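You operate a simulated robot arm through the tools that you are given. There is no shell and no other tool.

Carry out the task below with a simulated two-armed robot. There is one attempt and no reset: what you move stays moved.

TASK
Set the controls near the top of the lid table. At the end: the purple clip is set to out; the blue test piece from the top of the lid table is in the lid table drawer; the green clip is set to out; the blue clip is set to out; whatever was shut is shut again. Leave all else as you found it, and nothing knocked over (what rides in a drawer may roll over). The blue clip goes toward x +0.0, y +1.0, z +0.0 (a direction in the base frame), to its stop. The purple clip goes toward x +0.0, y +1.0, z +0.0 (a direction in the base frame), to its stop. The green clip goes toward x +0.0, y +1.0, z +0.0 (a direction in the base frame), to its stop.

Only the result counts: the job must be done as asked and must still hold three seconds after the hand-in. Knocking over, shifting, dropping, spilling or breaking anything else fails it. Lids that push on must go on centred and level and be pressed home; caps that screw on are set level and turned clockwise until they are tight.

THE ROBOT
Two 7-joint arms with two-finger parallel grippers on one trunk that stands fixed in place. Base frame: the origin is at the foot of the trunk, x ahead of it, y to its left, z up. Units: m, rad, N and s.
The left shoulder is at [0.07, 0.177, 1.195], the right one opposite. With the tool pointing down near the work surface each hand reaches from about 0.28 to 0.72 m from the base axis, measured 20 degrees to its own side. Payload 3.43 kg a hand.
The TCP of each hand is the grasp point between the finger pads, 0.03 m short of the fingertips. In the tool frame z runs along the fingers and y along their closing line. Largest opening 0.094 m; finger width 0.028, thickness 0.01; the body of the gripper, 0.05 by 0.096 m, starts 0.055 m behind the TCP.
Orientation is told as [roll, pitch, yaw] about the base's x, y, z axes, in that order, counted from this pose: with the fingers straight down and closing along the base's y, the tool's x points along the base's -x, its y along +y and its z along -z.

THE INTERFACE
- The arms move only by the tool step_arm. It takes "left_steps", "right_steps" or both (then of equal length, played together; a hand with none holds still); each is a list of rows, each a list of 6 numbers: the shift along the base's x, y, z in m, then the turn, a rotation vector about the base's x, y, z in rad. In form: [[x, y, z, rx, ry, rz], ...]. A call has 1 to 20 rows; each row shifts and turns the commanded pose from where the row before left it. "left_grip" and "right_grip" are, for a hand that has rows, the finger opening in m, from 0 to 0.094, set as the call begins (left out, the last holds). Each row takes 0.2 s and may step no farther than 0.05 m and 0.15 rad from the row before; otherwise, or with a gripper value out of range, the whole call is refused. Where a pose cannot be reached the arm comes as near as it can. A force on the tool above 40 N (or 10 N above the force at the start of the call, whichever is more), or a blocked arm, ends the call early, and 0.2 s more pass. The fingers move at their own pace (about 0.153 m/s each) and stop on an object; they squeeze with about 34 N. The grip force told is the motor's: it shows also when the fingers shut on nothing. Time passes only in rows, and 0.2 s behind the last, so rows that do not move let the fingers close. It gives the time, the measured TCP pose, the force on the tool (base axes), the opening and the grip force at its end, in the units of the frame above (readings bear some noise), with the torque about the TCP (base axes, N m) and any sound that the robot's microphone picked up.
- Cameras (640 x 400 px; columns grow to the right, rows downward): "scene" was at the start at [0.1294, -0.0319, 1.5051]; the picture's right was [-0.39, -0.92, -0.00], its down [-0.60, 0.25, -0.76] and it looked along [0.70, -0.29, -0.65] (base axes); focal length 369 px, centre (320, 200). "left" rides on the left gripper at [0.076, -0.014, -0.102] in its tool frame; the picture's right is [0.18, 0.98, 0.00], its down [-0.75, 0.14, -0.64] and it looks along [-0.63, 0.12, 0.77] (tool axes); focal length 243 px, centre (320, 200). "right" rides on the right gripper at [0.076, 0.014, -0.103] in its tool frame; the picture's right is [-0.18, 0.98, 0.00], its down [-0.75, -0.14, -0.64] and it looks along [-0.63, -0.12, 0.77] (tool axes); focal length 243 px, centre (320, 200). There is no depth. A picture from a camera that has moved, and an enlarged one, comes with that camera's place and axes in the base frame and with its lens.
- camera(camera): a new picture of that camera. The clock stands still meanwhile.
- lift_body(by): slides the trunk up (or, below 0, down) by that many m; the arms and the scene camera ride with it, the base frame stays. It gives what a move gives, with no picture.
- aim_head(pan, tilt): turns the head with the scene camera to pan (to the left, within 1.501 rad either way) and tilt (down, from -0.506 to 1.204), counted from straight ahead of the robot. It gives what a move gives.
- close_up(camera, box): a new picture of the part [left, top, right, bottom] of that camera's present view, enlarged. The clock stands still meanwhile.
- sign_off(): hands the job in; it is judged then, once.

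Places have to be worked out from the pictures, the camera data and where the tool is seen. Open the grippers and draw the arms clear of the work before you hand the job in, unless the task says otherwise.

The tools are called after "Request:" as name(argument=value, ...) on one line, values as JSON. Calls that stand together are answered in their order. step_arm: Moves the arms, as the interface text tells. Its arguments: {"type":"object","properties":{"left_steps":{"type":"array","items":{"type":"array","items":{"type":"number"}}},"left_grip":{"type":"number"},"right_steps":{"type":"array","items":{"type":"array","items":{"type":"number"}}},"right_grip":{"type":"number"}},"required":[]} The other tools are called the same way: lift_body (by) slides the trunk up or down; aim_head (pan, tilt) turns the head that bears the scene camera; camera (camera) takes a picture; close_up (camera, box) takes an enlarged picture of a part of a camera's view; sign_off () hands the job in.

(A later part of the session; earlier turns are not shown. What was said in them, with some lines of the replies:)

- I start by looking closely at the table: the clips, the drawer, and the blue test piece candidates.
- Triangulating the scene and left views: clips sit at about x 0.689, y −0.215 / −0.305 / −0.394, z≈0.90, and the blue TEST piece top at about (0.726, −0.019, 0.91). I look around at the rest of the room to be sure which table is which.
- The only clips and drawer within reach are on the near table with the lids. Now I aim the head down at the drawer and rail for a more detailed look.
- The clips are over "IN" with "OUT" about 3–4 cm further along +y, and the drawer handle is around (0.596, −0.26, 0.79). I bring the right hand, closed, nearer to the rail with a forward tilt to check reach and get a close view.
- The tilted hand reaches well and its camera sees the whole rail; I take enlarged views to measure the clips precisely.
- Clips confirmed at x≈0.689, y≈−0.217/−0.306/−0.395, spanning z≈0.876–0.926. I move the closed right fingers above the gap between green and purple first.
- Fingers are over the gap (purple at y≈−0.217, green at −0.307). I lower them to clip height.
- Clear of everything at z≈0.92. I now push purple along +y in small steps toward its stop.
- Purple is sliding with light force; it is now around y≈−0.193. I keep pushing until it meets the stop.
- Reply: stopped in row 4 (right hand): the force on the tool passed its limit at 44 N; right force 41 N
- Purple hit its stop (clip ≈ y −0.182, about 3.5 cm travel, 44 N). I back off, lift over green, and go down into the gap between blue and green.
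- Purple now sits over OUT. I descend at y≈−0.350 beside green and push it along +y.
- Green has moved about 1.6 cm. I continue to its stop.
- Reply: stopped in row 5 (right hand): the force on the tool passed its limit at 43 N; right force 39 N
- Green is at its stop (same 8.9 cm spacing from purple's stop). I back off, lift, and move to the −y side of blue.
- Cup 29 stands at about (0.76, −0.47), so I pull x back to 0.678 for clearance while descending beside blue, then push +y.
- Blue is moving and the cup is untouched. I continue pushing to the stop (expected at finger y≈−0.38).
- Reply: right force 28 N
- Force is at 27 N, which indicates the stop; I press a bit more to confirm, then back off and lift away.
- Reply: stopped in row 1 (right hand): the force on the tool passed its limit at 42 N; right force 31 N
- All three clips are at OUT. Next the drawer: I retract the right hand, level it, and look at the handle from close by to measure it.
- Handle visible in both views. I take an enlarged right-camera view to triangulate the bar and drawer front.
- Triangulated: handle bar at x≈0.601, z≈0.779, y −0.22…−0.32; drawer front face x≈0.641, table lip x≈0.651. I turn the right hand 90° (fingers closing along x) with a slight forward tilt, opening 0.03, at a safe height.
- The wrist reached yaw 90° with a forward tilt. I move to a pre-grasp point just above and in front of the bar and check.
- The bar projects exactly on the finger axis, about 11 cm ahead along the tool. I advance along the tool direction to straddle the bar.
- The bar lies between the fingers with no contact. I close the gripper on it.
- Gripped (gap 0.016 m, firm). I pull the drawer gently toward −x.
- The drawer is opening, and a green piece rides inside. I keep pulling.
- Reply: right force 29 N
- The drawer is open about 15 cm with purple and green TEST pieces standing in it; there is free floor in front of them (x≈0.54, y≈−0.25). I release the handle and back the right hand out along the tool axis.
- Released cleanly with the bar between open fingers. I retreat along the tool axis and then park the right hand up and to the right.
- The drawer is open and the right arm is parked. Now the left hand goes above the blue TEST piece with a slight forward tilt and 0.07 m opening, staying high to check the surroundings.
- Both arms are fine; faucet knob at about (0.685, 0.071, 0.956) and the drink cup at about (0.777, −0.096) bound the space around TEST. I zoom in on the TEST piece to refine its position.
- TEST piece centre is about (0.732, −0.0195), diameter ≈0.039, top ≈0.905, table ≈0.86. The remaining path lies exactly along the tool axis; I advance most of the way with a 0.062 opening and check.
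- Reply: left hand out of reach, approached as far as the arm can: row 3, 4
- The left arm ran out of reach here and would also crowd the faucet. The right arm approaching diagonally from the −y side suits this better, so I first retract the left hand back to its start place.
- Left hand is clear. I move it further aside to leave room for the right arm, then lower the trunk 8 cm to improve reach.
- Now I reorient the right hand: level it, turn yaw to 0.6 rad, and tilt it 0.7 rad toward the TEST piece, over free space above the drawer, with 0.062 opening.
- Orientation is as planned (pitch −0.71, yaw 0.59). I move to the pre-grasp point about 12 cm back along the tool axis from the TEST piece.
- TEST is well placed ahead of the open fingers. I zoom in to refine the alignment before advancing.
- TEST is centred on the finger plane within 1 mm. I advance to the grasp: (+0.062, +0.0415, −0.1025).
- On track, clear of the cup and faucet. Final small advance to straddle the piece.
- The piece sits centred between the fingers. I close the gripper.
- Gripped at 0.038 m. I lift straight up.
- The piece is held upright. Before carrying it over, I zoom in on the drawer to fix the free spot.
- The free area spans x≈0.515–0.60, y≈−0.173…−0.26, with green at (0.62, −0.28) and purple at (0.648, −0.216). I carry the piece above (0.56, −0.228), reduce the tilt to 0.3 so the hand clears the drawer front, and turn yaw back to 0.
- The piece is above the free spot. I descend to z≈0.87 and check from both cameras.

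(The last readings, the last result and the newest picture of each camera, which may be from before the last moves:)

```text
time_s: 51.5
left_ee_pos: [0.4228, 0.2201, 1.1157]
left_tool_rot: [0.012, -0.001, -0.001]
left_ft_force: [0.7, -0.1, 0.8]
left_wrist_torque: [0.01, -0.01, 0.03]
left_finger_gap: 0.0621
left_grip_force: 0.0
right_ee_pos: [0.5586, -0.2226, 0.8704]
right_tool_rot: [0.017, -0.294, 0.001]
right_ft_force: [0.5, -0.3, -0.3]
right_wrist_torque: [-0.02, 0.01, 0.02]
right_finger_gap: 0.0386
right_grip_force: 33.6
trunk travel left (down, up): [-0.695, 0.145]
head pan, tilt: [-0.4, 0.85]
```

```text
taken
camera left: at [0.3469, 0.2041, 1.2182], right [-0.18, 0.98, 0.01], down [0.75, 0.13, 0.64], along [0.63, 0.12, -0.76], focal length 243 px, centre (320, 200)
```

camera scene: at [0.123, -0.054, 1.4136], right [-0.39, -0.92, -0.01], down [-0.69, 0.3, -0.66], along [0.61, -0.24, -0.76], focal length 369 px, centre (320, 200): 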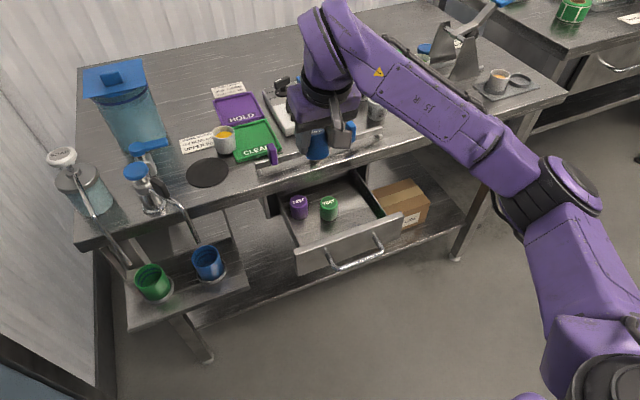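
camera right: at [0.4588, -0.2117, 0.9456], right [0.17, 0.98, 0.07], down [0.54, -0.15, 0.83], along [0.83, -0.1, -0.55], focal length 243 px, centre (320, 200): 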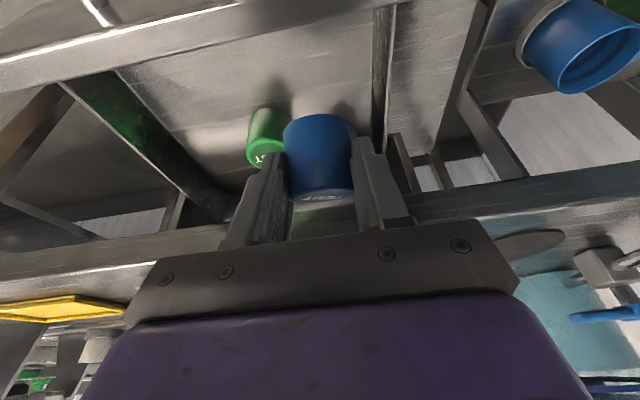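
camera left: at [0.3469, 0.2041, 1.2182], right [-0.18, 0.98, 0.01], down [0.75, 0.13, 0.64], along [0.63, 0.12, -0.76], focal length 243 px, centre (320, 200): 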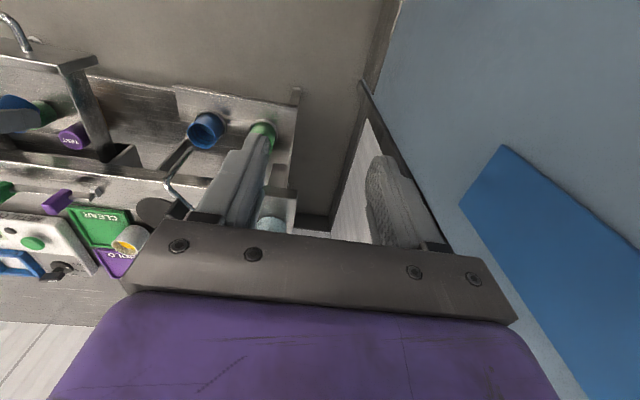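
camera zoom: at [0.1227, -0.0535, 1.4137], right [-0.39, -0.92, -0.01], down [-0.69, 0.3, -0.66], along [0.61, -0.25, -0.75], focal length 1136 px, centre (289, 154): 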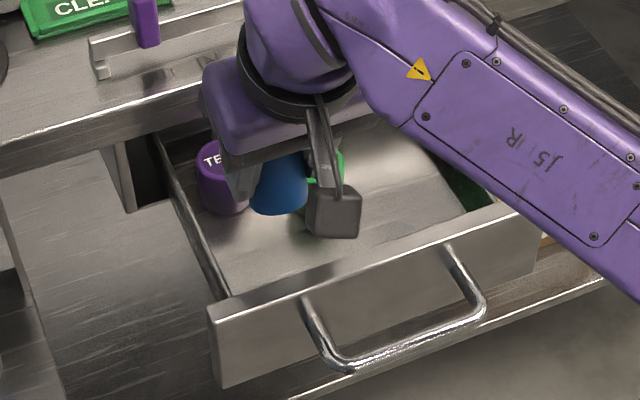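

Clear all round (green at about (0.612, −0.28)). I lower further in small steps, watching for floor contact.

Request:
step_arm(right_steps=[[0, -0.003, -0.015, 0, 0, 0], [0, 0, -0.015, 0, 0, 0], [0, 0, -0.01, 0, 0, 0], [0, 0, -0.008, 0, 0, 0], [0, 0, -0.005, 0, 0, 0]])

Request:
camera(camera="right")

Request:
close_up(camera="scene", box=[230, 150, 430, 280])

```text
time_s: 52.7
left_ee_pos: [0.4207, 0.2176, 1.1146]
left_tool_rot: [0.009, -0.002, -0.002]
left_ft_force: [-1.5, 0.0, -0.7]
left_wrist_torque: [0.01, -0.02, 0.01]
left_finger_gap: 0.0621
left_grip_force: 0.0
right_ee_pos: [0.5658, -0.2276, 0.8213]
right_tool_rot: [0.007, -0.288, 0.012]
right_ft_force: [-0.2, 0.5, -0.3]
right_wrist_torque: [0.01, 0.02, 0.01]
right_finger_gap: 0.0384
right_grip_force: 33.9
right hand out of reach, approached as far as the arm can: row 4
trunk travel left (down, up): [-0.695, 0.145]
head pan, tilt: [-0.4, 0.85]
```

```text
taken
camera right: at [0.4645, -0.2152, 0.8981], right [0.16, 0.98, 0.06], down [0.54, -0.14, 0.83], along [0.82, -0.1, -0.56], focal length 243 px, centre (320, 200)
```

right: 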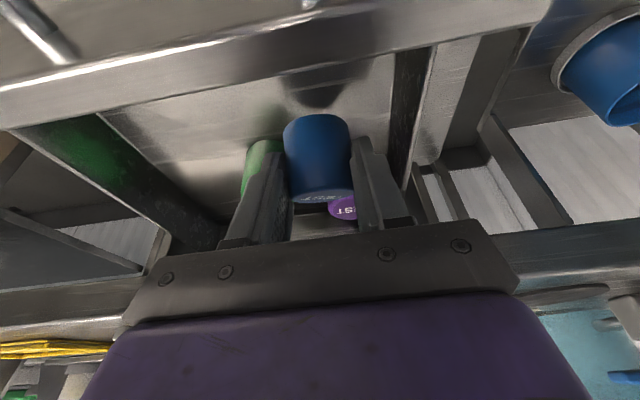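

```text
3.08 times, centred on (330, 215) of scene
camera zoom: at [0.1214, -0.046, 1.4138], right [-0.39, -0.92, -0.01], down [-0.69, 0.3, -0.66], along [0.61, -0.25, -0.75], focal length 1136 px, centre (289, 154)
```

zoom: 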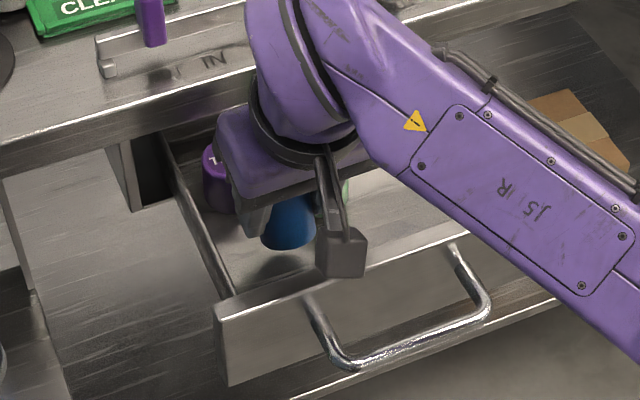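

The arm hits a reach limit at this height, with the piece's lowest edge near z≈0.772 and no contact yet. I zoom in to judge the remaining gap to the drawer floor.

Request:
close_up(camera="right", box=[220, 50, 420, 230])

Request:
close_up(camera="scene", box=[280, 180, 370, 240])

```text
2.22 times, centred on (320, 140) of right
camera zoom: at [0.4645, -0.2152, 0.8981], right [0.16, 0.98, 0.06], down [0.54, -0.14, 0.83], along [0.82, -0.1, -0.56], focal length 539 px, centre (320, 333)
```

zoom: 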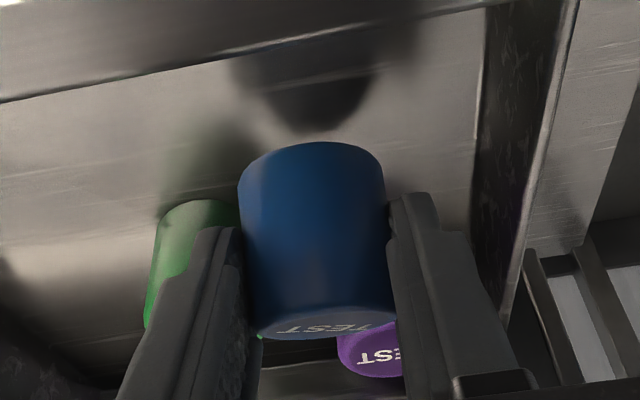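

```text
6.67 times, centred on (325, 210) of scene
camera zoom: at [0.1214, -0.046, 1.4138], right [-0.39, -0.92, -0.01], down [-0.69, 0.3, -0.66], along [0.61, -0.25, -0.75], focal length 2460 px, centre (287, 133)
```

zoom: 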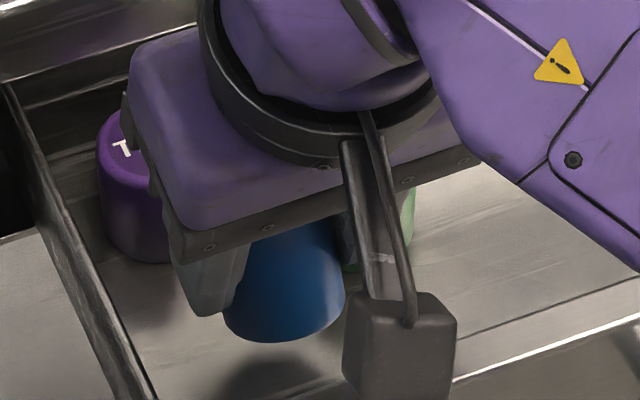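

The floor lies at about z 0.745, so there is roughly 2.5 cm gap. Since the arm is at a joint limit, I lower the trunk by 2 cm, which takes the hand straight down.

Request:
lift_body(by=-0.02)

Request:
close_up(camera="right", box=[220, 50, 420, 230])

Request:
close_up(camera="scene", box=[260, 170, 400, 260])

```text
time_s: 53.4
left_ee_pos: [0.4221, 0.2167, 1.0954]
left_tool_rot: [0.008, 0.001, -0.001]
left_ft_force: [0.2, 0.3, -0.2]
left_wrist_torque: [-0.03, -0.04, -0.01]
left_finger_gap: 0.062
left_grip_force: 0.1
right_ee_pos: [0.5663, -0.2266, 0.8053]
right_tool_rot: [0.01, -0.295, 0.01]
right_ft_force: [1.9, 2.4, 23.3]
right_wrist_torque: [0.09, -0.36, 0.01]
right_finger_gap: 0.0383
right_grip_force: 33.9
trunk travel left (down, up): [-0.675, 0.165]
head pan, tilt: [-0.4, 0.85]
```

```text
2.22 times, centred on (320, 140) of right
camera zoom: at [0.4657, -0.2155, 0.8799], right [0.16, 0.98, 0.06], down [0.54, -0.14, 0.83], along [0.83, -0.1, -0.55], focal length 539 px, centre (320, 333)
```

zoom: 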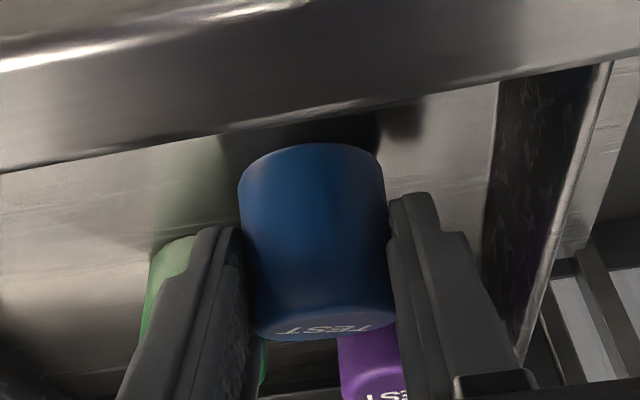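

```text
4.44 times, centred on (330, 215) of scene
camera zoom: at [0.1224, -0.0461, 1.3935], right [-0.39, -0.92, -0.01], down [-0.69, 0.3, -0.66], along [0.61, -0.25, -0.75], focal length 1640 px, centre (276, 133)
```

zoom: 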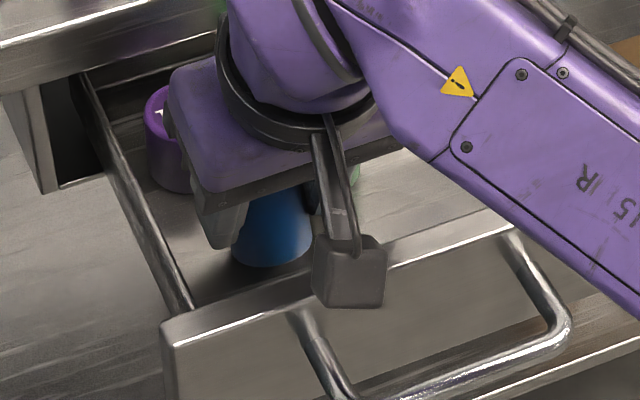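

Contact: 23 N upward acting about 1.5 cm ahead of the TCP, exactly the piece's lower edge on the drawer floor. I open the fingers so it settles upright.

Request:
step_arm(right_steps=[[0, 0, 0.002, 0, 0, 0], [0, 0, 0, 0, 0, 0], [0, 0, 0, 0, 0, 0]], right_grip=0.052)

Request:
close_up(camera="right", box=[220, 50, 420, 230])

Request:
close_up(camera="scene", box=[260, 170, 400, 260])

```text
time_s: 54.2
left_ee_pos: [0.4214, 0.2172, 1.0939]
left_tool_rot: [0.009, 0.0, -0.002]
left_ft_force: [-0.3, -0.3, 0.9]
left_wrist_torque: [0.02, 0.01, 0.01]
left_finger_gap: 0.0621
left_grip_force: 0.0
right_ee_pos: [0.5673, -0.2257, 0.8036]
right_tool_rot: [0.008, -0.285, 0.011]
right_ft_force: [-0.5, 0.4, -0.9]
right_wrist_torque: [0.0, 0.0, 0.03]
right_finger_gap: 0.0523
right_grip_force: 0.1
trunk travel left (down, up): [-0.675, 0.165]
head pan, tilt: [-0.4, 0.85]
```

```text
2.22 times, centred on (320, 140) of right
camera zoom: at [0.4657, -0.215, 0.8785], right [0.16, 0.98, 0.06], down [0.54, -0.14, 0.83], along [0.82, -0.1, -0.56], focal length 539 px, centre (320, 333)
```

zoom: 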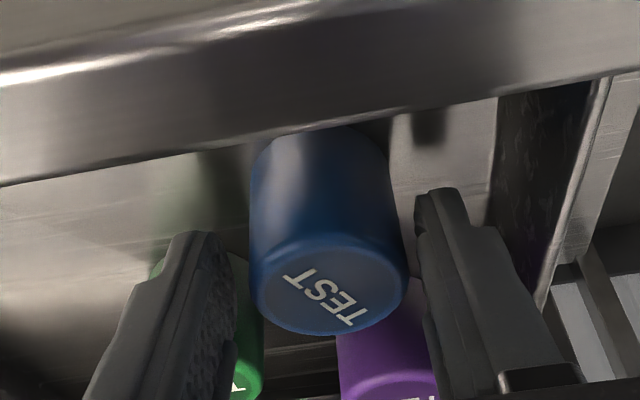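

```text
4.44 times, centred on (330, 215) of scene
camera zoom: at [0.1232, -0.0467, 1.3931], right [-0.39, -0.92, -0.01], down [-0.69, 0.3, -0.66], along [0.61, -0.25, -0.75], focal length 1640 px, centre (276, 133)
```

zoom: 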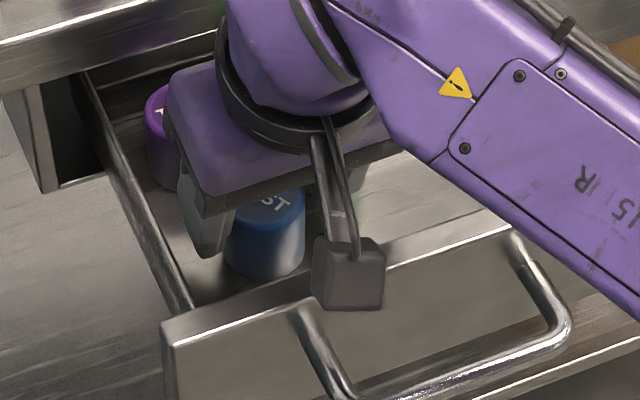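

The blue piece stands upright in the drawer, free of the fingers. I lift the hand straight up, clear of the drawer.

Request:
step_arm(right_steps=[[0, 0, 0.02, 0, 0, 0], [0, 0, 0.03, 0, 0, 0], [0, 0, 0.03, 0, 0, 0], [0, 0, 0.04, 0, 0, 0], [-0.01, 0, 0.04, 0, 0, 0], [-0.02, -0.02, 0.03, 0, 0, 0], [-0.03, -0.03, 0.01, 0, 0, 0], [0, 0, 0, 0, 0, 0]])

Request:
camera(camera="scene")

Request:
camera(camera="right")

```text
time_s: 56.0
left_ee_pos: [0.4234, 0.2167, 1.0947]
left_tool_rot: [0.009, 0.001, -0.003]
left_ft_force: [0.2, -0.1, 0.3]
left_wrist_torque: [0.02, 0.02, -0.03]
left_finger_gap: 0.0618
left_grip_force: 0.0
right_ee_pos: [0.5053, -0.2808, 1.0034]
right_tool_rot: [0.01, -0.287, 0.011]
right_ft_force: [-0.1, -0.5, -0.7]
right_wrist_torque: [0.0, 0.0, 0.0]
right_finger_gap: 0.0518
right_grip_force: 0.0
trunk travel left (down, up): [-0.675, 0.165]
head pan, tilt: [-0.4, 0.85]
```

```text
taken
camera scene: at [0.1236, -0.0476, 1.3938], right [-0.39, -0.92, -0.01], down [-0.69, 0.3, -0.66], along [0.61, -0.25, -0.75], focal length 369 px, centre (320, 200)
```

scene: 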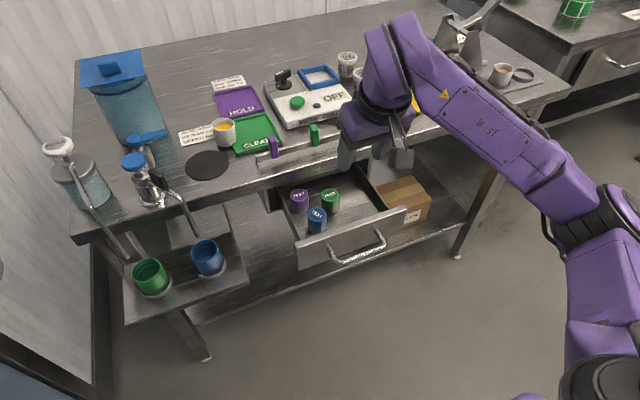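

```text
taken
camera right: at [0.404, -0.2687, 1.0791], right [0.16, 0.98, 0.06], down [0.54, -0.14, 0.83], along [0.82, -0.1, -0.56], focal length 243 px, centre (320, 200)
```

right: 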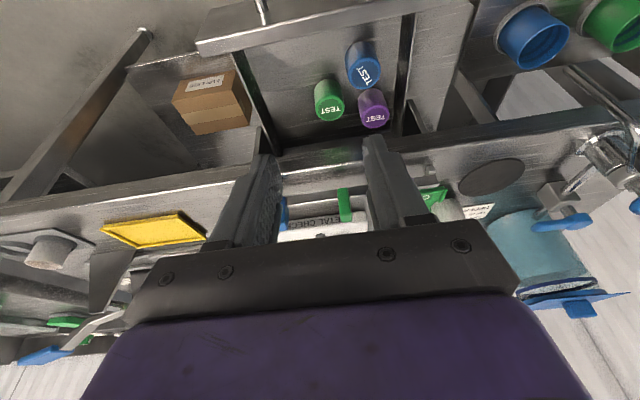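

All three TEST pieces stand in the drawer. Now I restore the trunk to its original height so I can re-use the proven handle grasp for closing.

Request:
lift_body(by=0.1)

Request:
step_arm(right_steps=[[-0.02, 0.002, 0, 0, 0.0957, 0], [-0.02, 0.002, 0, 0, 0.0957, 0], [-0.02, 0.002, 0, 0, 0.0957, 0], [0, 0, -0.01, 0, 0, 0.1418], [0, 0, -0.01, 0, 0, 0.1418], [0, 0, -0.01, 0, 0, 0.1418], [0, 0, -0.01, 0, 0, 0.1418], [0, 0, -0.01, 0, 0, 0.1418], [0, 0, -0.01, 0, 0, 0.1418], [0, 0, -0.01, 0, 0, 0.1418], [0, 0, -0.01, 0, 0, 0.1418], [0, 0, -0.01, 0, 0, 0.1418], [0, 0, -0.01, 0, 0, 0.1418], [0, 0, -0.01, 0, 0, 0.1418], [0, 0, 0, 0, -0.15, 0], [0, 0, 0, 0, -0.15, 0], [0, 0, 0, 0, 0, 0]], right_grip=0.034)

Request:
camera(camera="right")

Request:
camera(camera="scene")

```text
time_s: 57.3
left_ee_pos: [0.4223, 0.2165, 1.1947]
left_tool_rot: [0.01, 0.0, -0.003]
left_ft_force: [0.1, -0.2, 0.2]
left_wrist_torque: [0.0, -0.01, -0.01]
left_finger_gap: 0.0621
left_grip_force: 0.0
right_ee_pos: [0.5052, -0.2811, 1.1045]
right_tool_rot: [0.006, -0.286, 0.011]
right_ft_force: [0.0, 0.5, -0.2]
right_wrist_torque: [-0.01, 0.03, 0.0]
right_finger_gap: 0.0519
right_grip_force: 0.1
trunk travel left (down, up): [-0.775, 0.065]
head pan, tilt: [-0.4, 0.85]
```

```text
time_s: 60.9
left_ee_pos: [0.4227, 0.2164, 1.195]
left_tool_rot: [0.008, -0.001, -0.002]
left_ft_force: [-0.5, 0.2, 0.6]
left_wrist_torque: [0.0, -0.03, -0.02]
left_finger_gap: 0.0623
left_grip_force: 0.1
right_ee_pos: [0.4446, -0.2738, 0.9922]
right_tool_rot: [-0.299, -0.008, 1.573]
right_ft_force: [-0.2, -0.8, 0.4]
right_wrist_torque: [-0.04, -0.01, 0.01]
right_finger_gap: 0.0338
right_grip_force: 0.0
trunk travel left (down, up): [-0.775, 0.065]
head pan, tilt: [-0.4, 0.85]
```

```text
taken
camera right: at [0.403, -0.3512, 1.0849], right [-0.94, 0.19, -0.29], down [-0.06, 0.75, 0.66], along [0.34, 0.64, -0.69], focal length 243 px, centre (320, 200)
```

right: 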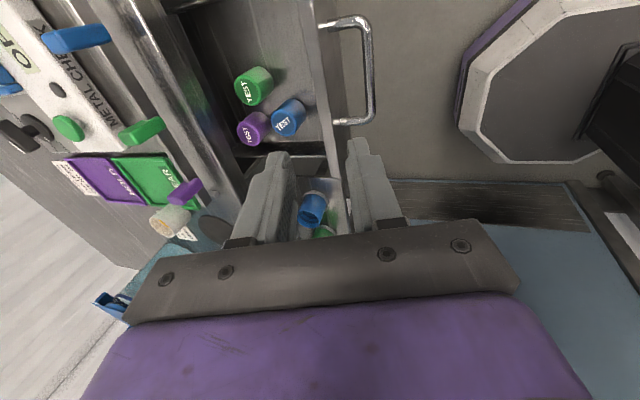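

```text
taken
camera scene: at [0.1238, -0.0482, 1.4936], right [-0.39, -0.92, -0.01], down [-0.69, 0.3, -0.66], along [0.61, -0.25, -0.75], focal length 369 px, centre (320, 200)
```

scene: 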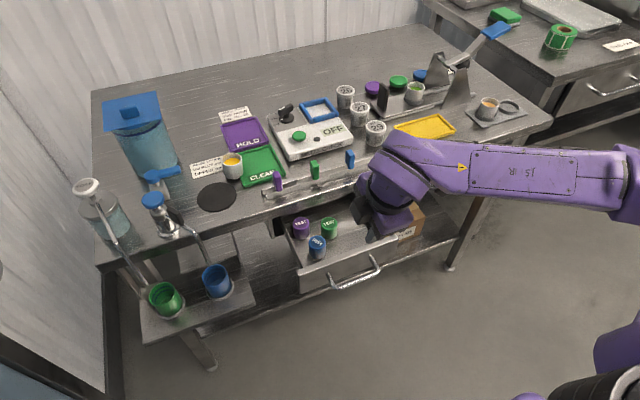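

Orientation is right; the bar is at x≈0.453, z≈0.778. I go to the pre-grasp point above and in front of it.

Request:
step_arm(right_steps=[[-0.0082, 0.001, -0.027, 0, 0, 0], [-0.0082, 0.001, -0.027, 0, 0, 0], [-0.0082, 0.001, -0.027, 0, 0, 0], [0, 0, -0.027, 0, 0, 0], [0, 0, 0, 0, 0, 0]])

Request:
camera(camera="right")

```text
time_s: 62.1
left_ee_pos: [0.4229, 0.2173, 1.1948]
left_tool_rot: [0.01, 0.002, -0.002]
left_ft_force: [0.6, 0.5, 0.3]
left_wrist_torque: [0.0, 0.0, 0.01]
left_finger_gap: 0.062
left_grip_force: 0.1
right_ee_pos: [0.4209, -0.2696, 0.8843]
right_tool_rot: [-0.298, -0.009, 1.571]
right_ft_force: [-0.5, 0.3, -0.7]
right_wrist_torque: [0.02, 0.0, 0.01]
right_finger_gap: 0.034
right_grip_force: 0.0
trunk travel left (down, up): [-0.775, 0.065]
head pan, tilt: [-0.4, 0.85]
```

```text
taken
camera right: at [0.378, -0.3468, 0.9765], right [-0.94, 0.19, -0.29], down [-0.05, 0.75, 0.66], along [0.34, 0.64, -0.69], focal length 243 px, centre (320, 200)
```

right: 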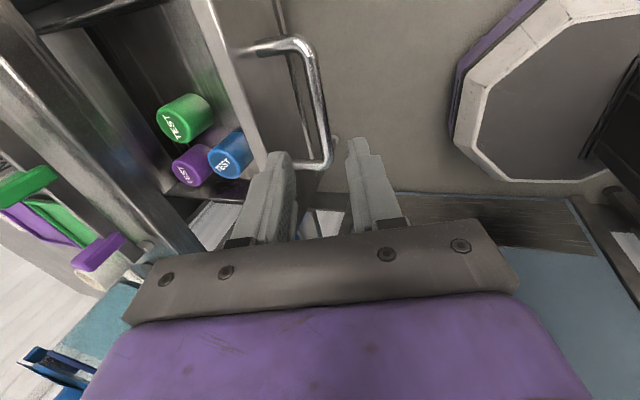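

The view matches the earlier pre-grasp picture exactly. I advance along the tool axis and grip the bar again.

Request:
step_arm(right_steps=[[0.0077, 0, -0.025, 0, 0, 0], [0.0077, 0, -0.025, 0, 0, 0], [0.0077, 0, -0.025, 0, 0, 0], [0.0077, 0, -0.025, 0, 0, 0], [0, 0, 0, 0, 0, 0]])

Request:
camera(camera="right")

```text
time_s: 63.3
left_ee_pos: [0.4228, 0.2167, 1.1944]
left_tool_rot: [0.009, -0.002, -0.002]
left_ft_force: [0.5, 0.5, 0.1]
left_wrist_torque: [-0.04, 0.01, -0.02]
left_finger_gap: 0.0622
left_grip_force: 0.0
right_ee_pos: [0.4519, -0.2685, 0.7836]
right_tool_rot: [-0.299, -0.009, 1.574]
right_ft_force: [1.0, 0.1, 0.2]
right_wrist_torque: [-0.01, -0.01, -0.02]
right_finger_gap: 0.0339
right_grip_force: 0.0
trunk travel left (down, up): [-0.775, 0.065]
head pan, tilt: [-0.4, 0.85]
```

```text
taken
camera right: at [0.4089, -0.3472, 0.8756], right [-0.94, 0.19, -0.29], down [-0.05, 0.75, 0.66], along [0.34, 0.64, -0.69], focal length 243 px, centre (320, 200)
```

right: 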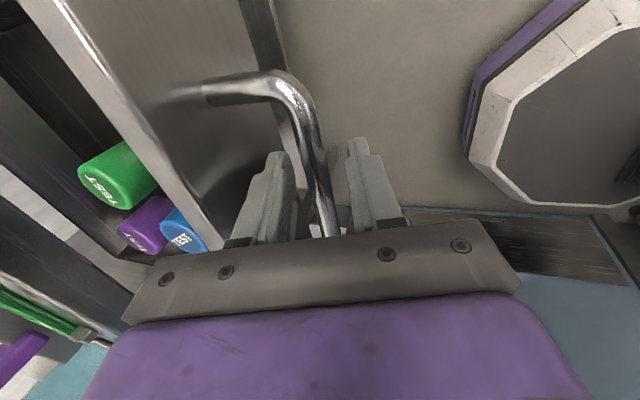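

Bar is between the fingers. I close on it and push the drawer in slowly.

Request:
step_arm(right_steps=[[0, 0, 0, 0, 0, 0], [0, 0, 0, 0, 0, 0], [0, 0, 0, 0, 0, 0]], right_grip=0.0)

Request:
step_arm(right_steps=[[0.005, 0, 0, 0, 0, 0], [0.008, 0, 0, 0, 0, 0], [0.01, 0, 0, 0, 0, 0], [0.01, 0, 0, 0, 0, 0], [0.01, 0, 0, 0, 0, 0], [0.01, 0, 0, 0, 0, 0], [0.01, 0, 0, 0, 0, 0]])

Request:
camera(camera="scene")

```text
time_s: 64.1
left_ee_pos: [0.4227, 0.2165, 1.1943]
left_tool_rot: [0.009, 0.0, -0.003]
left_ft_force: [0.1, 0.0, -0.6]
left_wrist_torque: [0.0, -0.03, -0.01]
left_finger_gap: 0.0622
left_grip_force: 0.0
right_ee_pos: [0.4512, -0.2707, 0.7825]
right_tool_rot: [-0.297, -0.008, 1.573]
right_ft_force: [0.3, 1.0, -7.9]
right_wrist_torque: [0.1, 0.0, 0.17]
right_finger_gap: 0.0161
right_grip_force: 44.7
trunk travel left (down, up): [-0.775, 0.065]
head pan, tilt: [-0.4, 0.85]
```

```text
time_s: 65.7
left_ee_pos: [0.4226, 0.217, 1.1942]
left_tool_rot: [0.009, 0.001, -0.003]
left_ft_force: [-0.2, 0.3, 0.7]
left_wrist_torque: [0.02, 0.03, 0.01]
left_finger_gap: 0.0619
left_grip_force: 0.0
right_ee_pos: [0.5154, -0.2685, 0.7861]
right_tool_rot: [-0.297, -0.006, 1.572]
right_ft_force: [0.0, -3.4, -33.0]
right_wrist_torque: [-0.33, -0.07, 0.07]
right_finger_gap: 0.0161
right_grip_force: 44.7
trunk travel left (down, up): [-0.775, 0.065]
head pan, tilt: [-0.4, 0.85]
```

```text
taken
camera scene: at [0.124, -0.0488, 1.4933], right [-0.39, -0.92, -0.01], down [-0.69, 0.3, -0.66], along [0.61, -0.25, -0.75], focal length 369 px, centre (320, 200)
```

scene: 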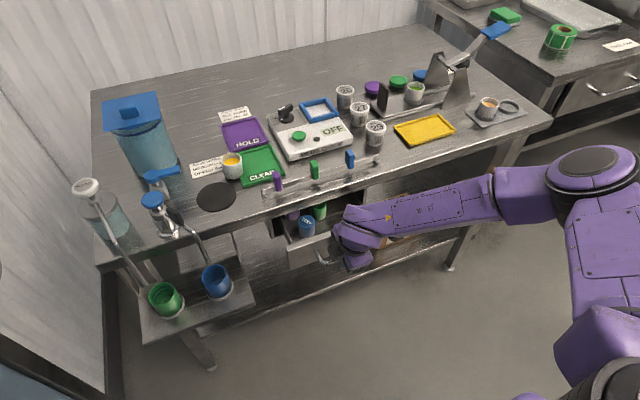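

Closing smoothly; the z load is building (−33 N), so I ease the command down 4 mm and continue.

Request:
step_arm(right_steps=[[0.006, 0, -0.003, 0, 0, 0], [0.01, 0, -0.002, 0, 0, 0], [0.01, 0, -0.001, 0, 0, 0], [0.01, 0, 0, 0, 0, 0], [0.01, 0, 0, 0, 0, 0], [0.01, 0, 0, 0, 0, 0], [0.01, 0, 0, 0, 0, 0]])

Request:
camera(camera="scene")

```text
time_s: 67.3
left_ee_pos: [0.4228, 0.2187, 1.1946]
left_tool_rot: [0.006, 0.0, -0.001]
left_ft_force: [-0.4, 0.1, 0.4]
left_wrist_torque: [-0.02, -0.02, 0.02]
left_finger_gap: 0.0619
left_grip_force: 0.0
right_ee_pos: [0.5815, -0.268, 0.7803]
right_tool_rot: [-0.3, -0.011, 1.574]
right_ft_force: [-1.2, 0.0, 33.6]
right_wrist_torque: [-0.03, 0.03, 0.02]
right_finger_gap: 0.0162
right_grip_force: 45.0
trunk travel left (down, up): [-0.775, 0.065]
head pan, tilt: [-0.4, 0.85]
```

```text
taken
camera scene: at [0.1235, -0.0501, 1.4931], right [-0.39, -0.92, -0.01], down [-0.69, 0.3, -0.66], along [0.61, -0.25, -0.75], focal length 369 px, centre (320, 200)
```

scene: 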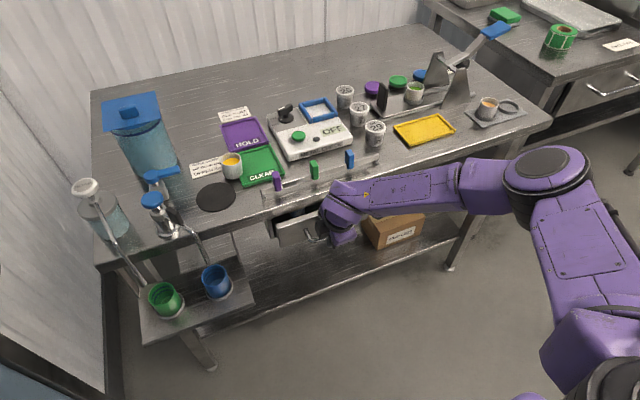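

Force flipped to +33 N, so I return 3 mm up and push the last ~2 cm to the closed stop.

Request:
step_arm(right_steps=[[0.004, 0, 0.003, 0, 0, 0], [0.006, 0, 0, 0, 0, 0], [0.005, 0, 0, 0, 0, 0], [0.004, 0, 0, 0, 0, 0], [0.004, 0, 0, 0, 0, 0]])

Request:
camera(camera="scene")

Request:
camera(camera="right")

```text
time_s: 68.7
left_ee_pos: [0.4198, 0.217, 1.1977]
left_tool_rot: [0.017, -0.003, 0.001]
left_ft_force: [0.6, -1.8, -1.2]
left_wrist_torque: [0.13, 0.09, 0.0]
left_finger_gap: 0.0622
left_grip_force: 0.0
right_ee_pos: [0.5973, -0.267, 0.7794]
right_tool_rot: [-0.284, -0.01, 1.569]
right_ft_force: [-21.8, -18.6, 18.4]
right_wrist_torque: [0.42, -0.06, 0.47]
right_finger_gap: 0.0164
right_grip_force: 45.3
trunk travel left (down, up): [-0.775, 0.065]
head pan, tilt: [-0.4, 0.85]
stopped in row 5 (right hand): the force on the tool passed its limit at 46 N (the readings are from after the stop); the commanded pose is now the measured one
```

```text
taken
camera scene: at [0.1195, -0.0567, 1.4948], right [-0.39, -0.92, -0.01], down [-0.69, 0.3, -0.66], along [0.61, -0.25, -0.75], focal length 369 px, centre (320, 200)
```

scene: 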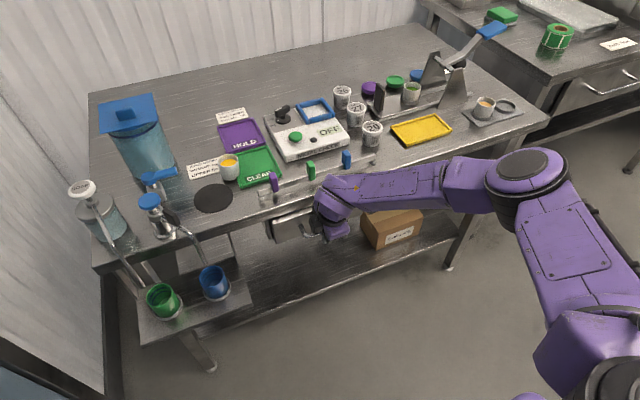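

```text
taken
camera right: at [0.5563, -0.3456, 0.8728], right [-0.94, 0.19, -0.27], down [-0.04, 0.75, 0.66], along [0.33, 0.64, -0.7], focal length 243 px, centre (320, 200)
```

right: 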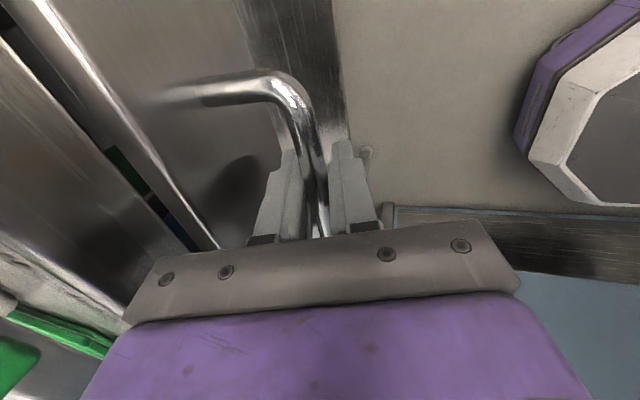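

The drawer met resistance at TCP x≈0.597 (closed was ≈0.596–0.60). I release the bar, back out along the tool axis, and compare with the original closed appearance.

Request:
step_arm(right_steps=[[0, 0, 0, 0, 0, 0], [0, 0, 0, 0, 0, 0], [-0.0077, 0, 0.025, 0, 0, 0], [-0.0077, 0, 0.025, 0, 0, 0], [-0.0077, 0, 0.025, 0, 0, 0], [-0.0077, 0, 0.025, 0, 0, 0], [-0.03, 0, 0.02, 0, 0, 0], [-0.03, -0.03, 0.02, 0, 0, 0], [-0.03, -0.03, 0.02, 0, 0, 0], [0, 0, 0, 0, 0, 0]], right_grip=0.034)

Request:
camera(camera="scene")

Request:
close_up(camera="scene", box=[240, 140, 400, 245])

Request:
camera(camera="right")

```text
time_s: 70.9
left_ee_pos: [0.4215, 0.2202, 1.1956]
left_tool_rot: [0.012, -0.001, -0.001]
left_ft_force: [0.1, -0.3, 0.5]
left_wrist_torque: [0.02, 0.01, 0.01]
left_finger_gap: 0.062
left_grip_force: 0.1
right_ee_pos: [0.4805, -0.3244, 0.9383]
right_tool_rot: [-0.285, -0.01, 1.574]
right_ft_force: [0.4, -0.2, -0.4]
right_wrist_torque: [-0.02, 0.0, -0.03]
right_finger_gap: 0.0342
right_grip_force: 0.1
trunk travel left (down, up): [-0.775, 0.065]
head pan, tilt: [-0.4, 0.85]
```

```text
taken
camera scene: at [0.123, -0.0585, 1.4943], right [-0.39, -0.92, -0.01], down [-0.69, 0.3, -0.66], along [0.61, -0.25, -0.75], focal length 369 px, centre (320, 200)
```

scene: 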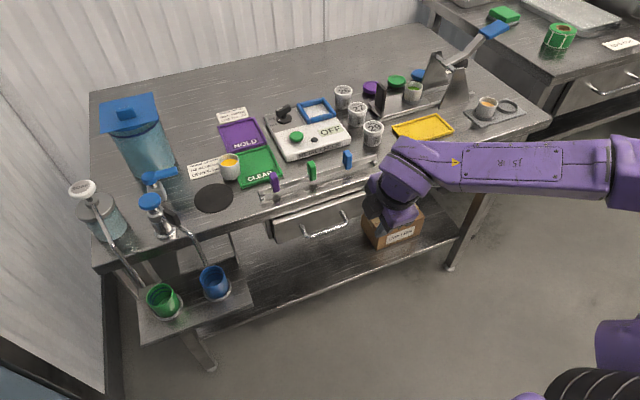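

```text
3.81 times, centred on (320, 192) of scene
camera zoom: at [0.123, -0.0585, 1.4943], right [-0.39, -0.92, -0.01], down [-0.69, 0.3, -0.66], along [0.61, -0.25, -0.75], focal length 1406 px, centre (320, 229)
```

zoom: 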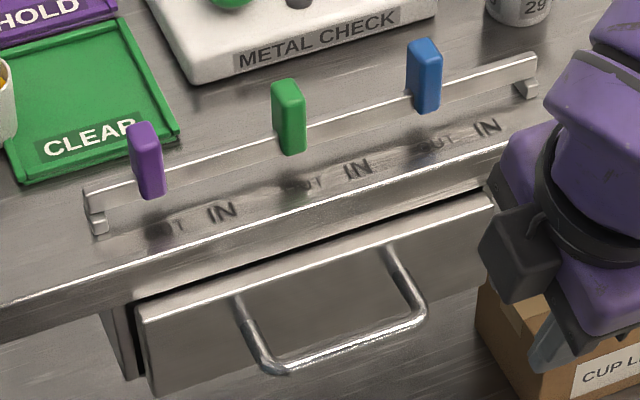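

```text
taken
camera right: at [0.4402, -0.403, 1.0313], right [-0.94, 0.18, -0.27], down [-0.05, 0.75, 0.66], along [0.33, 0.64, -0.7], focal length 243 px, centre (320, 200)
```

right: 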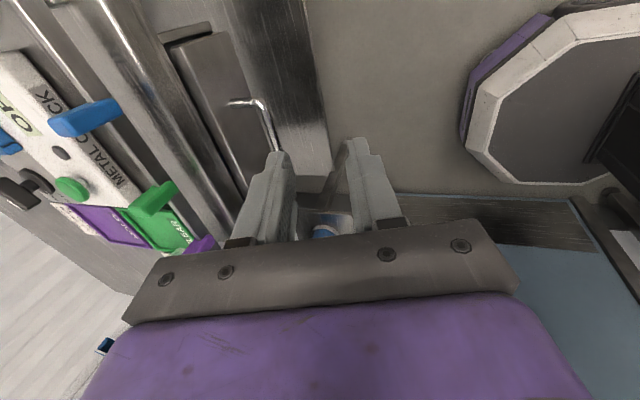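

It looks shut like the original. To be certain it is fully home, I close the fingers and give the handle bar a gentle push from the front.

Request:
step_arm(right_steps=[[0.016, 0.019, -0.022, 0, 0, 0], [0.016, 0.019, -0.022, 0, 0, 0], [0.016, 0.018, -0.024, 0, 0, 0], [0.006, 0, -0.03, 0, 0, 0], [0.008, 0, -0.03, 0, 0, 0], [0.008, 0, -0.033, 0, 0, 0], [0, 0, 0, 0, 0, 0]], right_grip=0.0)

Request:
camera(camera="right")

```text
time_s: 72.5
left_ee_pos: [0.4209, 0.2202, 1.1953]
left_tool_rot: [0.013, 0.001, 0.0]
left_ft_force: [-0.3, -0.4, 0.5]
left_wrist_torque: [-0.01, 0.02, 0.01]
left_finger_gap: 0.0621
left_grip_force: 0.1
right_ee_pos: [0.5464, -0.2688, 0.7784]
right_tool_rot: [-0.287, -0.012, 1.574]
right_ft_force: [-0.6, -0.2, 0.0]
right_wrist_torque: [-0.01, -0.01, -0.01]
right_finger_gap: 0.0001
right_grip_force: 33.2
trunk travel left (down, up): [-0.775, 0.065]
head pan, tilt: [-0.4, 0.85]
```

```text
taken
camera right: at [0.5058, -0.3466, 0.8715], right [-0.94, 0.18, -0.28], down [-0.05, 0.75, 0.66], along [0.33, 0.64, -0.7], focal length 243 px, centre (320, 200)
```

right: 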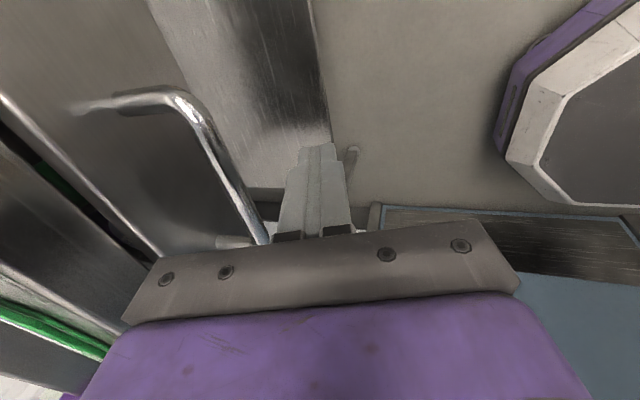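

Fingers are in front of the bar. I push forward gently until resistance.

Request:
step_arm(right_steps=[[0.01, 0, 0, 0, 0, 0], [0.01, 0, 0, 0, 0, 0], [0.006, 0, 0, 0, 0, 0], [0.004, 0, 0, 0, 0, 0], [0.003, 0, 0, 0, 0, 0], [0.003, 0, 0, 0, 0, 0], [0.003, 0, 0, 0, 0, 0], [0.003, 0, 0, 0, 0, 0]])

Request:
camera(camera="right")

```text
time_s: 73.9
left_ee_pos: [0.4203, 0.2231, 1.1968]
left_tool_rot: [0.019, 0.001, 0.003]
left_ft_force: [-0.3, 1.0, 0.3]
left_wrist_torque: [-0.05, 0.02, -0.01]
left_finger_gap: 0.0621
left_grip_force: 0.0
right_ee_pos: [0.5783, -0.2629, 0.7757]
right_tool_rot: [-0.264, -0.009, 1.574]
right_ft_force: [-17.9, -9.7, -1.0]
right_wrist_torque: [0.08, -0.18, -0.14]
right_finger_gap: 0.0
right_grip_force: 33.0
trunk travel left (down, up): [-0.775, 0.065]
head pan, tilt: [-0.4, 0.85]
stopped in row 6 (right hand): the force on the tool passed its limit at 45 N (the readings are from after the stop); the commanded pose is now the measured one
```

```text
taken
camera right: at [0.5394, -0.3407, 0.8679], right [-0.95, 0.18, -0.26], down [-0.03, 0.75, 0.66], along [0.31, 0.64, -0.7], focal length 243 px, centre (320, 200)
```

right: 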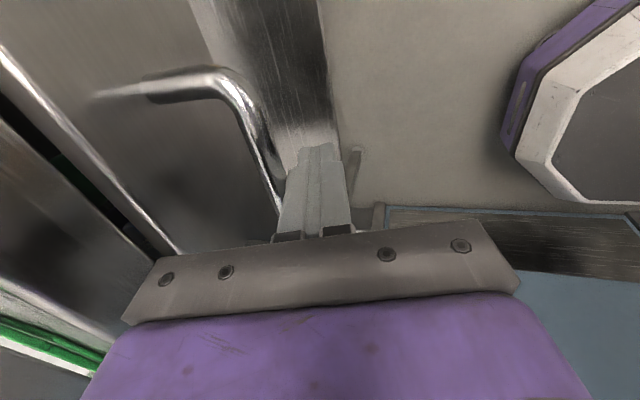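

Solid 45 N stop: the drawer is fully shut. I back off, lift away, and park the right hand clear with the gripper open; the left gripper opens too.

Request:
step_arm(right_steps=[[-0.02, 0, 0, 0, 0, 0], [-0.03, 0, 0.01, 0, 0, 0], [-0.02, 0, 0.03, 0, 0, 0], [-0.02, 0, 0.035, 0, 0, 0], [-0.02, -0.01, 0.035, 0, 0, 0], [-0.02, -0.02, 0.035, 0, 0, 0], [-0.02, -0.02, 0.035, 0, 0, 0], [-0.01, -0.03, 0.03, 0, 0, 0], [0, -0.03, 0.03, 0, 0, 0], [0, -0.03, 0.03, 0, 0, 0], [0, -0.03, 0.03, 0, 0, 0], [0, 0, 0, 0, 0, 0]], left_steps=[[0, 0, 0, 0, 0, 0], [0, 0, 0, 0, 0, 0], [0, 0, 0, 0, 0, 0], [0, 0, 0, 0, 0, 0], [0, 0, 0, 0, 0, 0], [0, 0, 0, 0, 0, 0], [0, 0, 0, 0, 0, 0], [0, 0, 0, 0, 0, 0], [0, 0, 0, 0, 0, 0], [0, 0, 0, 0, 0, 0], [0, 0, 0, 0, 0, 0], [0, 0, 0, 0, 0, 0]], left_grip=0.094)

Request:
step_arm(right_steps=[[0, 0, 0, 0, 0.14, 0], [0, 0, 0, 0, 0.14, 0], [0, 0, 0, 0, 0, 0]], right_grip=0.094)

Request:
camera(camera="scene")

Request:
close_up(camera="scene", box=[230, 120, 410, 245])

Request:
close_up(camera="scene", box=[60, 80, 260, 260])

Request:
close_up(camera="scene", box=[320, 40, 560, 180])

```text
time_s: 76.5
left_ee_pos: [0.4234, 0.2271, 1.1924]
left_tool_rot: [0.01, 0.003, 0.001]
left_ft_force: [0.1, 0.6, -0.2]
left_wrist_torque: [-0.01, -0.02, -0.01]
left_finger_gap: 0.0939
left_grip_force: 0.1
right_ee_pos: [0.4231, -0.433, 1.0762]
right_tool_rot: [-0.271, -0.006, 1.577]
right_ft_force: [-0.6, -0.1, -0.3]
right_wrist_torque: [0.01, 0.0, -0.01]
right_finger_gap: 0.0
right_grip_force: 33.1
trunk travel left (down, up): [-0.775, 0.065]
head pan, tilt: [-0.4, 0.85]
```

```text
time_s: 77.3
left_ee_pos: [0.4217, 0.2288, 1.1924]
left_tool_rot: [0.01, 0.005, 0.0]
left_ft_force: [-0.1, 0.2, -0.1]
left_wrist_torque: [0.0, 0.05, -0.01]
left_finger_gap: 0.0937
left_grip_force: 0.1
right_ee_pos: [0.4223, -0.4328, 1.0756]
right_tool_rot: [0.01, -0.008, 1.576]
right_ft_force: [-0.7, -0.4, -0.5]
right_wrist_torque: [0.0, -0.03, 0.0]
right_finger_gap: 0.0941
right_grip_force: 0.1
trunk travel left (down, up): [-0.775, 0.065]
head pan, tilt: [-0.4, 0.85]
```

```text
taken
camera scene: at [0.1255, -0.0824, 1.4941], right [-0.39, -0.92, -0.03], down [-0.69, 0.31, -0.65], along [0.61, -0.23, -0.76], focal length 369 px, centre (320, 200)
```

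scene: 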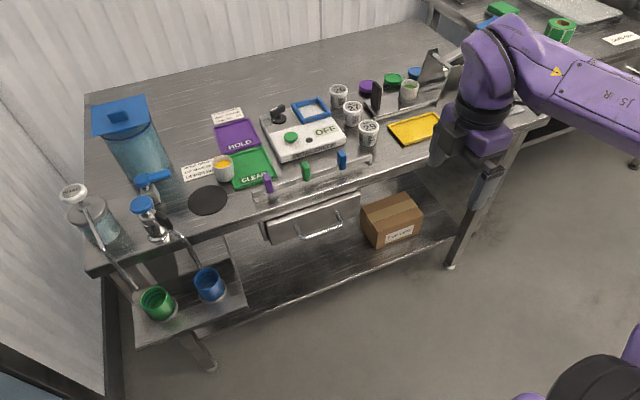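

```text
3.20 times, centred on (320, 182) of scene
camera zoom: at [0.1255, -0.0824, 1.4941], right [-0.39, -0.92, -0.03], down [-0.69, 0.31, -0.65], along [0.61, -0.23, -0.76], focal length 1181 px, centre (320, 256)
```

zoom: 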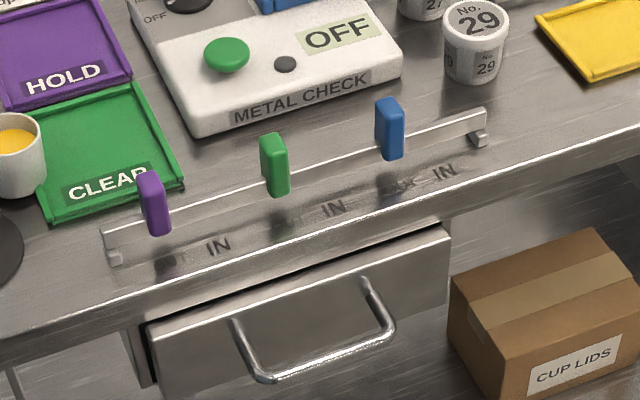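

```text
2.22 times, centred on (160, 170) of scene
camera zoom: at [0.1255, -0.0824, 1.4941], right [-0.39, -0.92, -0.03], down [-0.69, 0.31, -0.65], along [0.61, -0.23, -0.76], focal length 820 px, centre (676, 267)
```

zoom: 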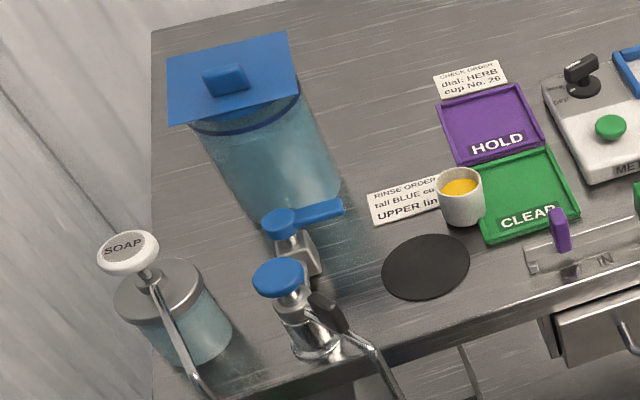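

```text
2.67 times, centred on (440, 110) of scene
camera zoom: at [0.1255, -0.0824, 1.4941], right [-0.39, -0.92, -0.03], down [-0.69, 0.31, -0.65], along [0.61, -0.23, -0.76], focal length 984 px, centre (0, 440)
```

zoom: 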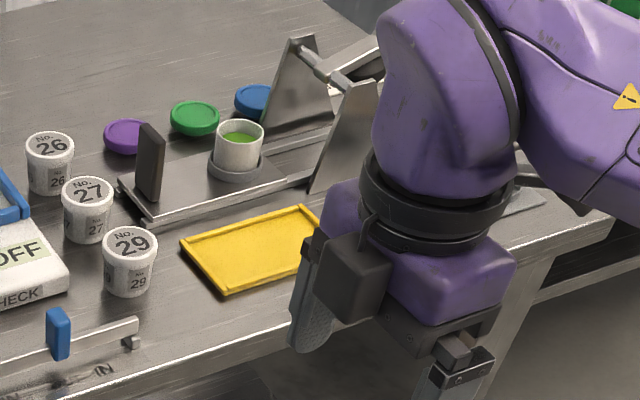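

Everything checks out: clips at OUT, drawer shut, cups, lids and trays undisturbed, the blue test piece off the table and in the drawer. I raise the right hand to its starting height to be well clear before handing in.

Request:
step_arm(right_steps=[[0, 0, 0.035, 0, 0, 0], [0, 0, 0.035, 0, 0, 0], [0, 0, 0.035, 0, 0, 0], [0, 0, 0, 0, 0, 0]])

Request:
camera(camera="scene")

Request:
camera(camera="right")

```text
time_s: 78.3
left_ee_pos: [0.4238, 0.2261, 1.1932]
left_tool_rot: [0.01, 0.005, 0.001]
left_ft_force: [0.8, -0.6, 0.3]
left_wrist_torque: [0.0, -0.02, -0.01]
left_finger_gap: 0.0937
left_grip_force: 0.1
right_ee_pos: [0.4206, -0.433, 1.1775]
right_tool_rot: [0.011, -0.009, 1.58]
right_ft_force: [0.0, 0.2, -1.1]
right_wrist_torque: [0.01, 0.01, 0.0]
right_finger_gap: 0.0939
right_grip_force: 0.2
trunk travel left (down, up): [-0.775, 0.065]
head pan, tilt: [-0.4, 0.85]
```

```text
taken
camera scene: at [0.1254, -0.0824, 1.4943], right [-0.39, -0.92, -0.03], down [-0.69, 0.31, -0.65], along [0.61, -0.23, -0.76], focal length 369 px, centre (320, 200)
```

scene: 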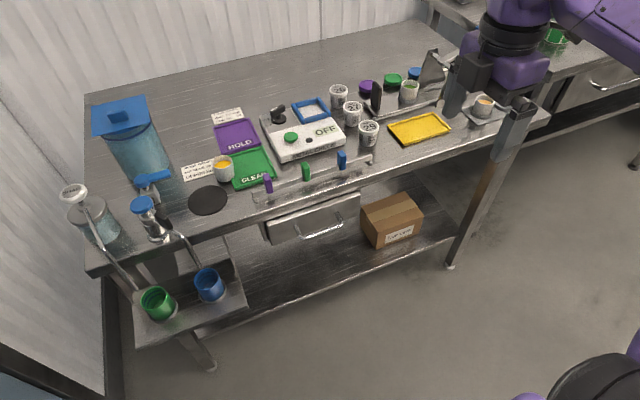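

```text
taken
camera right: at [0.4089, -0.5114, 1.2793], right [-0.98, 0.18, 0.01], down [0.14, 0.75, 0.65], along [0.11, 0.64, -0.76], focal length 243 px, centre (320, 200)
```

right: 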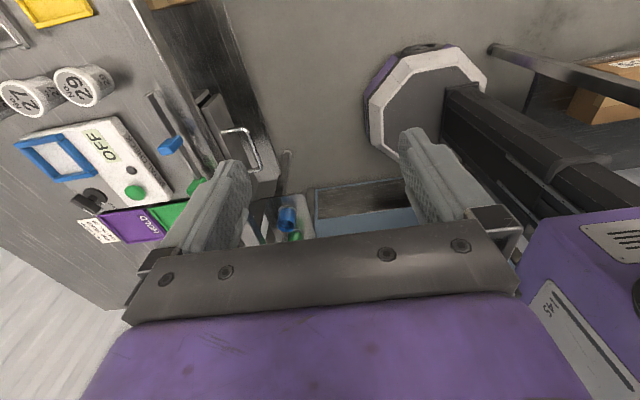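

Both arms are clear with grippers open, all three clips sit at their OUT stops, and the drawer with the blue test piece inside is shut. I hand the job in.

Request:
sign_off()

```text
The job is handed in.
```

The job is handed in. The last pictures show everything set as the task asks; the system only confirmed receipt, so I don't yet know how it was judged.

- **Clips:** Purple, green and blue were each pushed toward +y until they met a firm stop at about 42–44 N. All three now sit at OUT.
- **Blue test piece:** It is in the lid table drawer with the purple and green test pieces that were already there. All three were standing when I last saw them, before the drawer closed fully. They may have tipped since, which the task allows.
- **Drawer:** It is fully shut. After closing it by the handle, I pushed the bar from the front and it met a solid stop.
- **Everything else:** The cups, lids, trays, taps and metal check box look undisturbed in the final views.

The trunk is back at its starting height. Both grippers are open and both arms are clear of the work.
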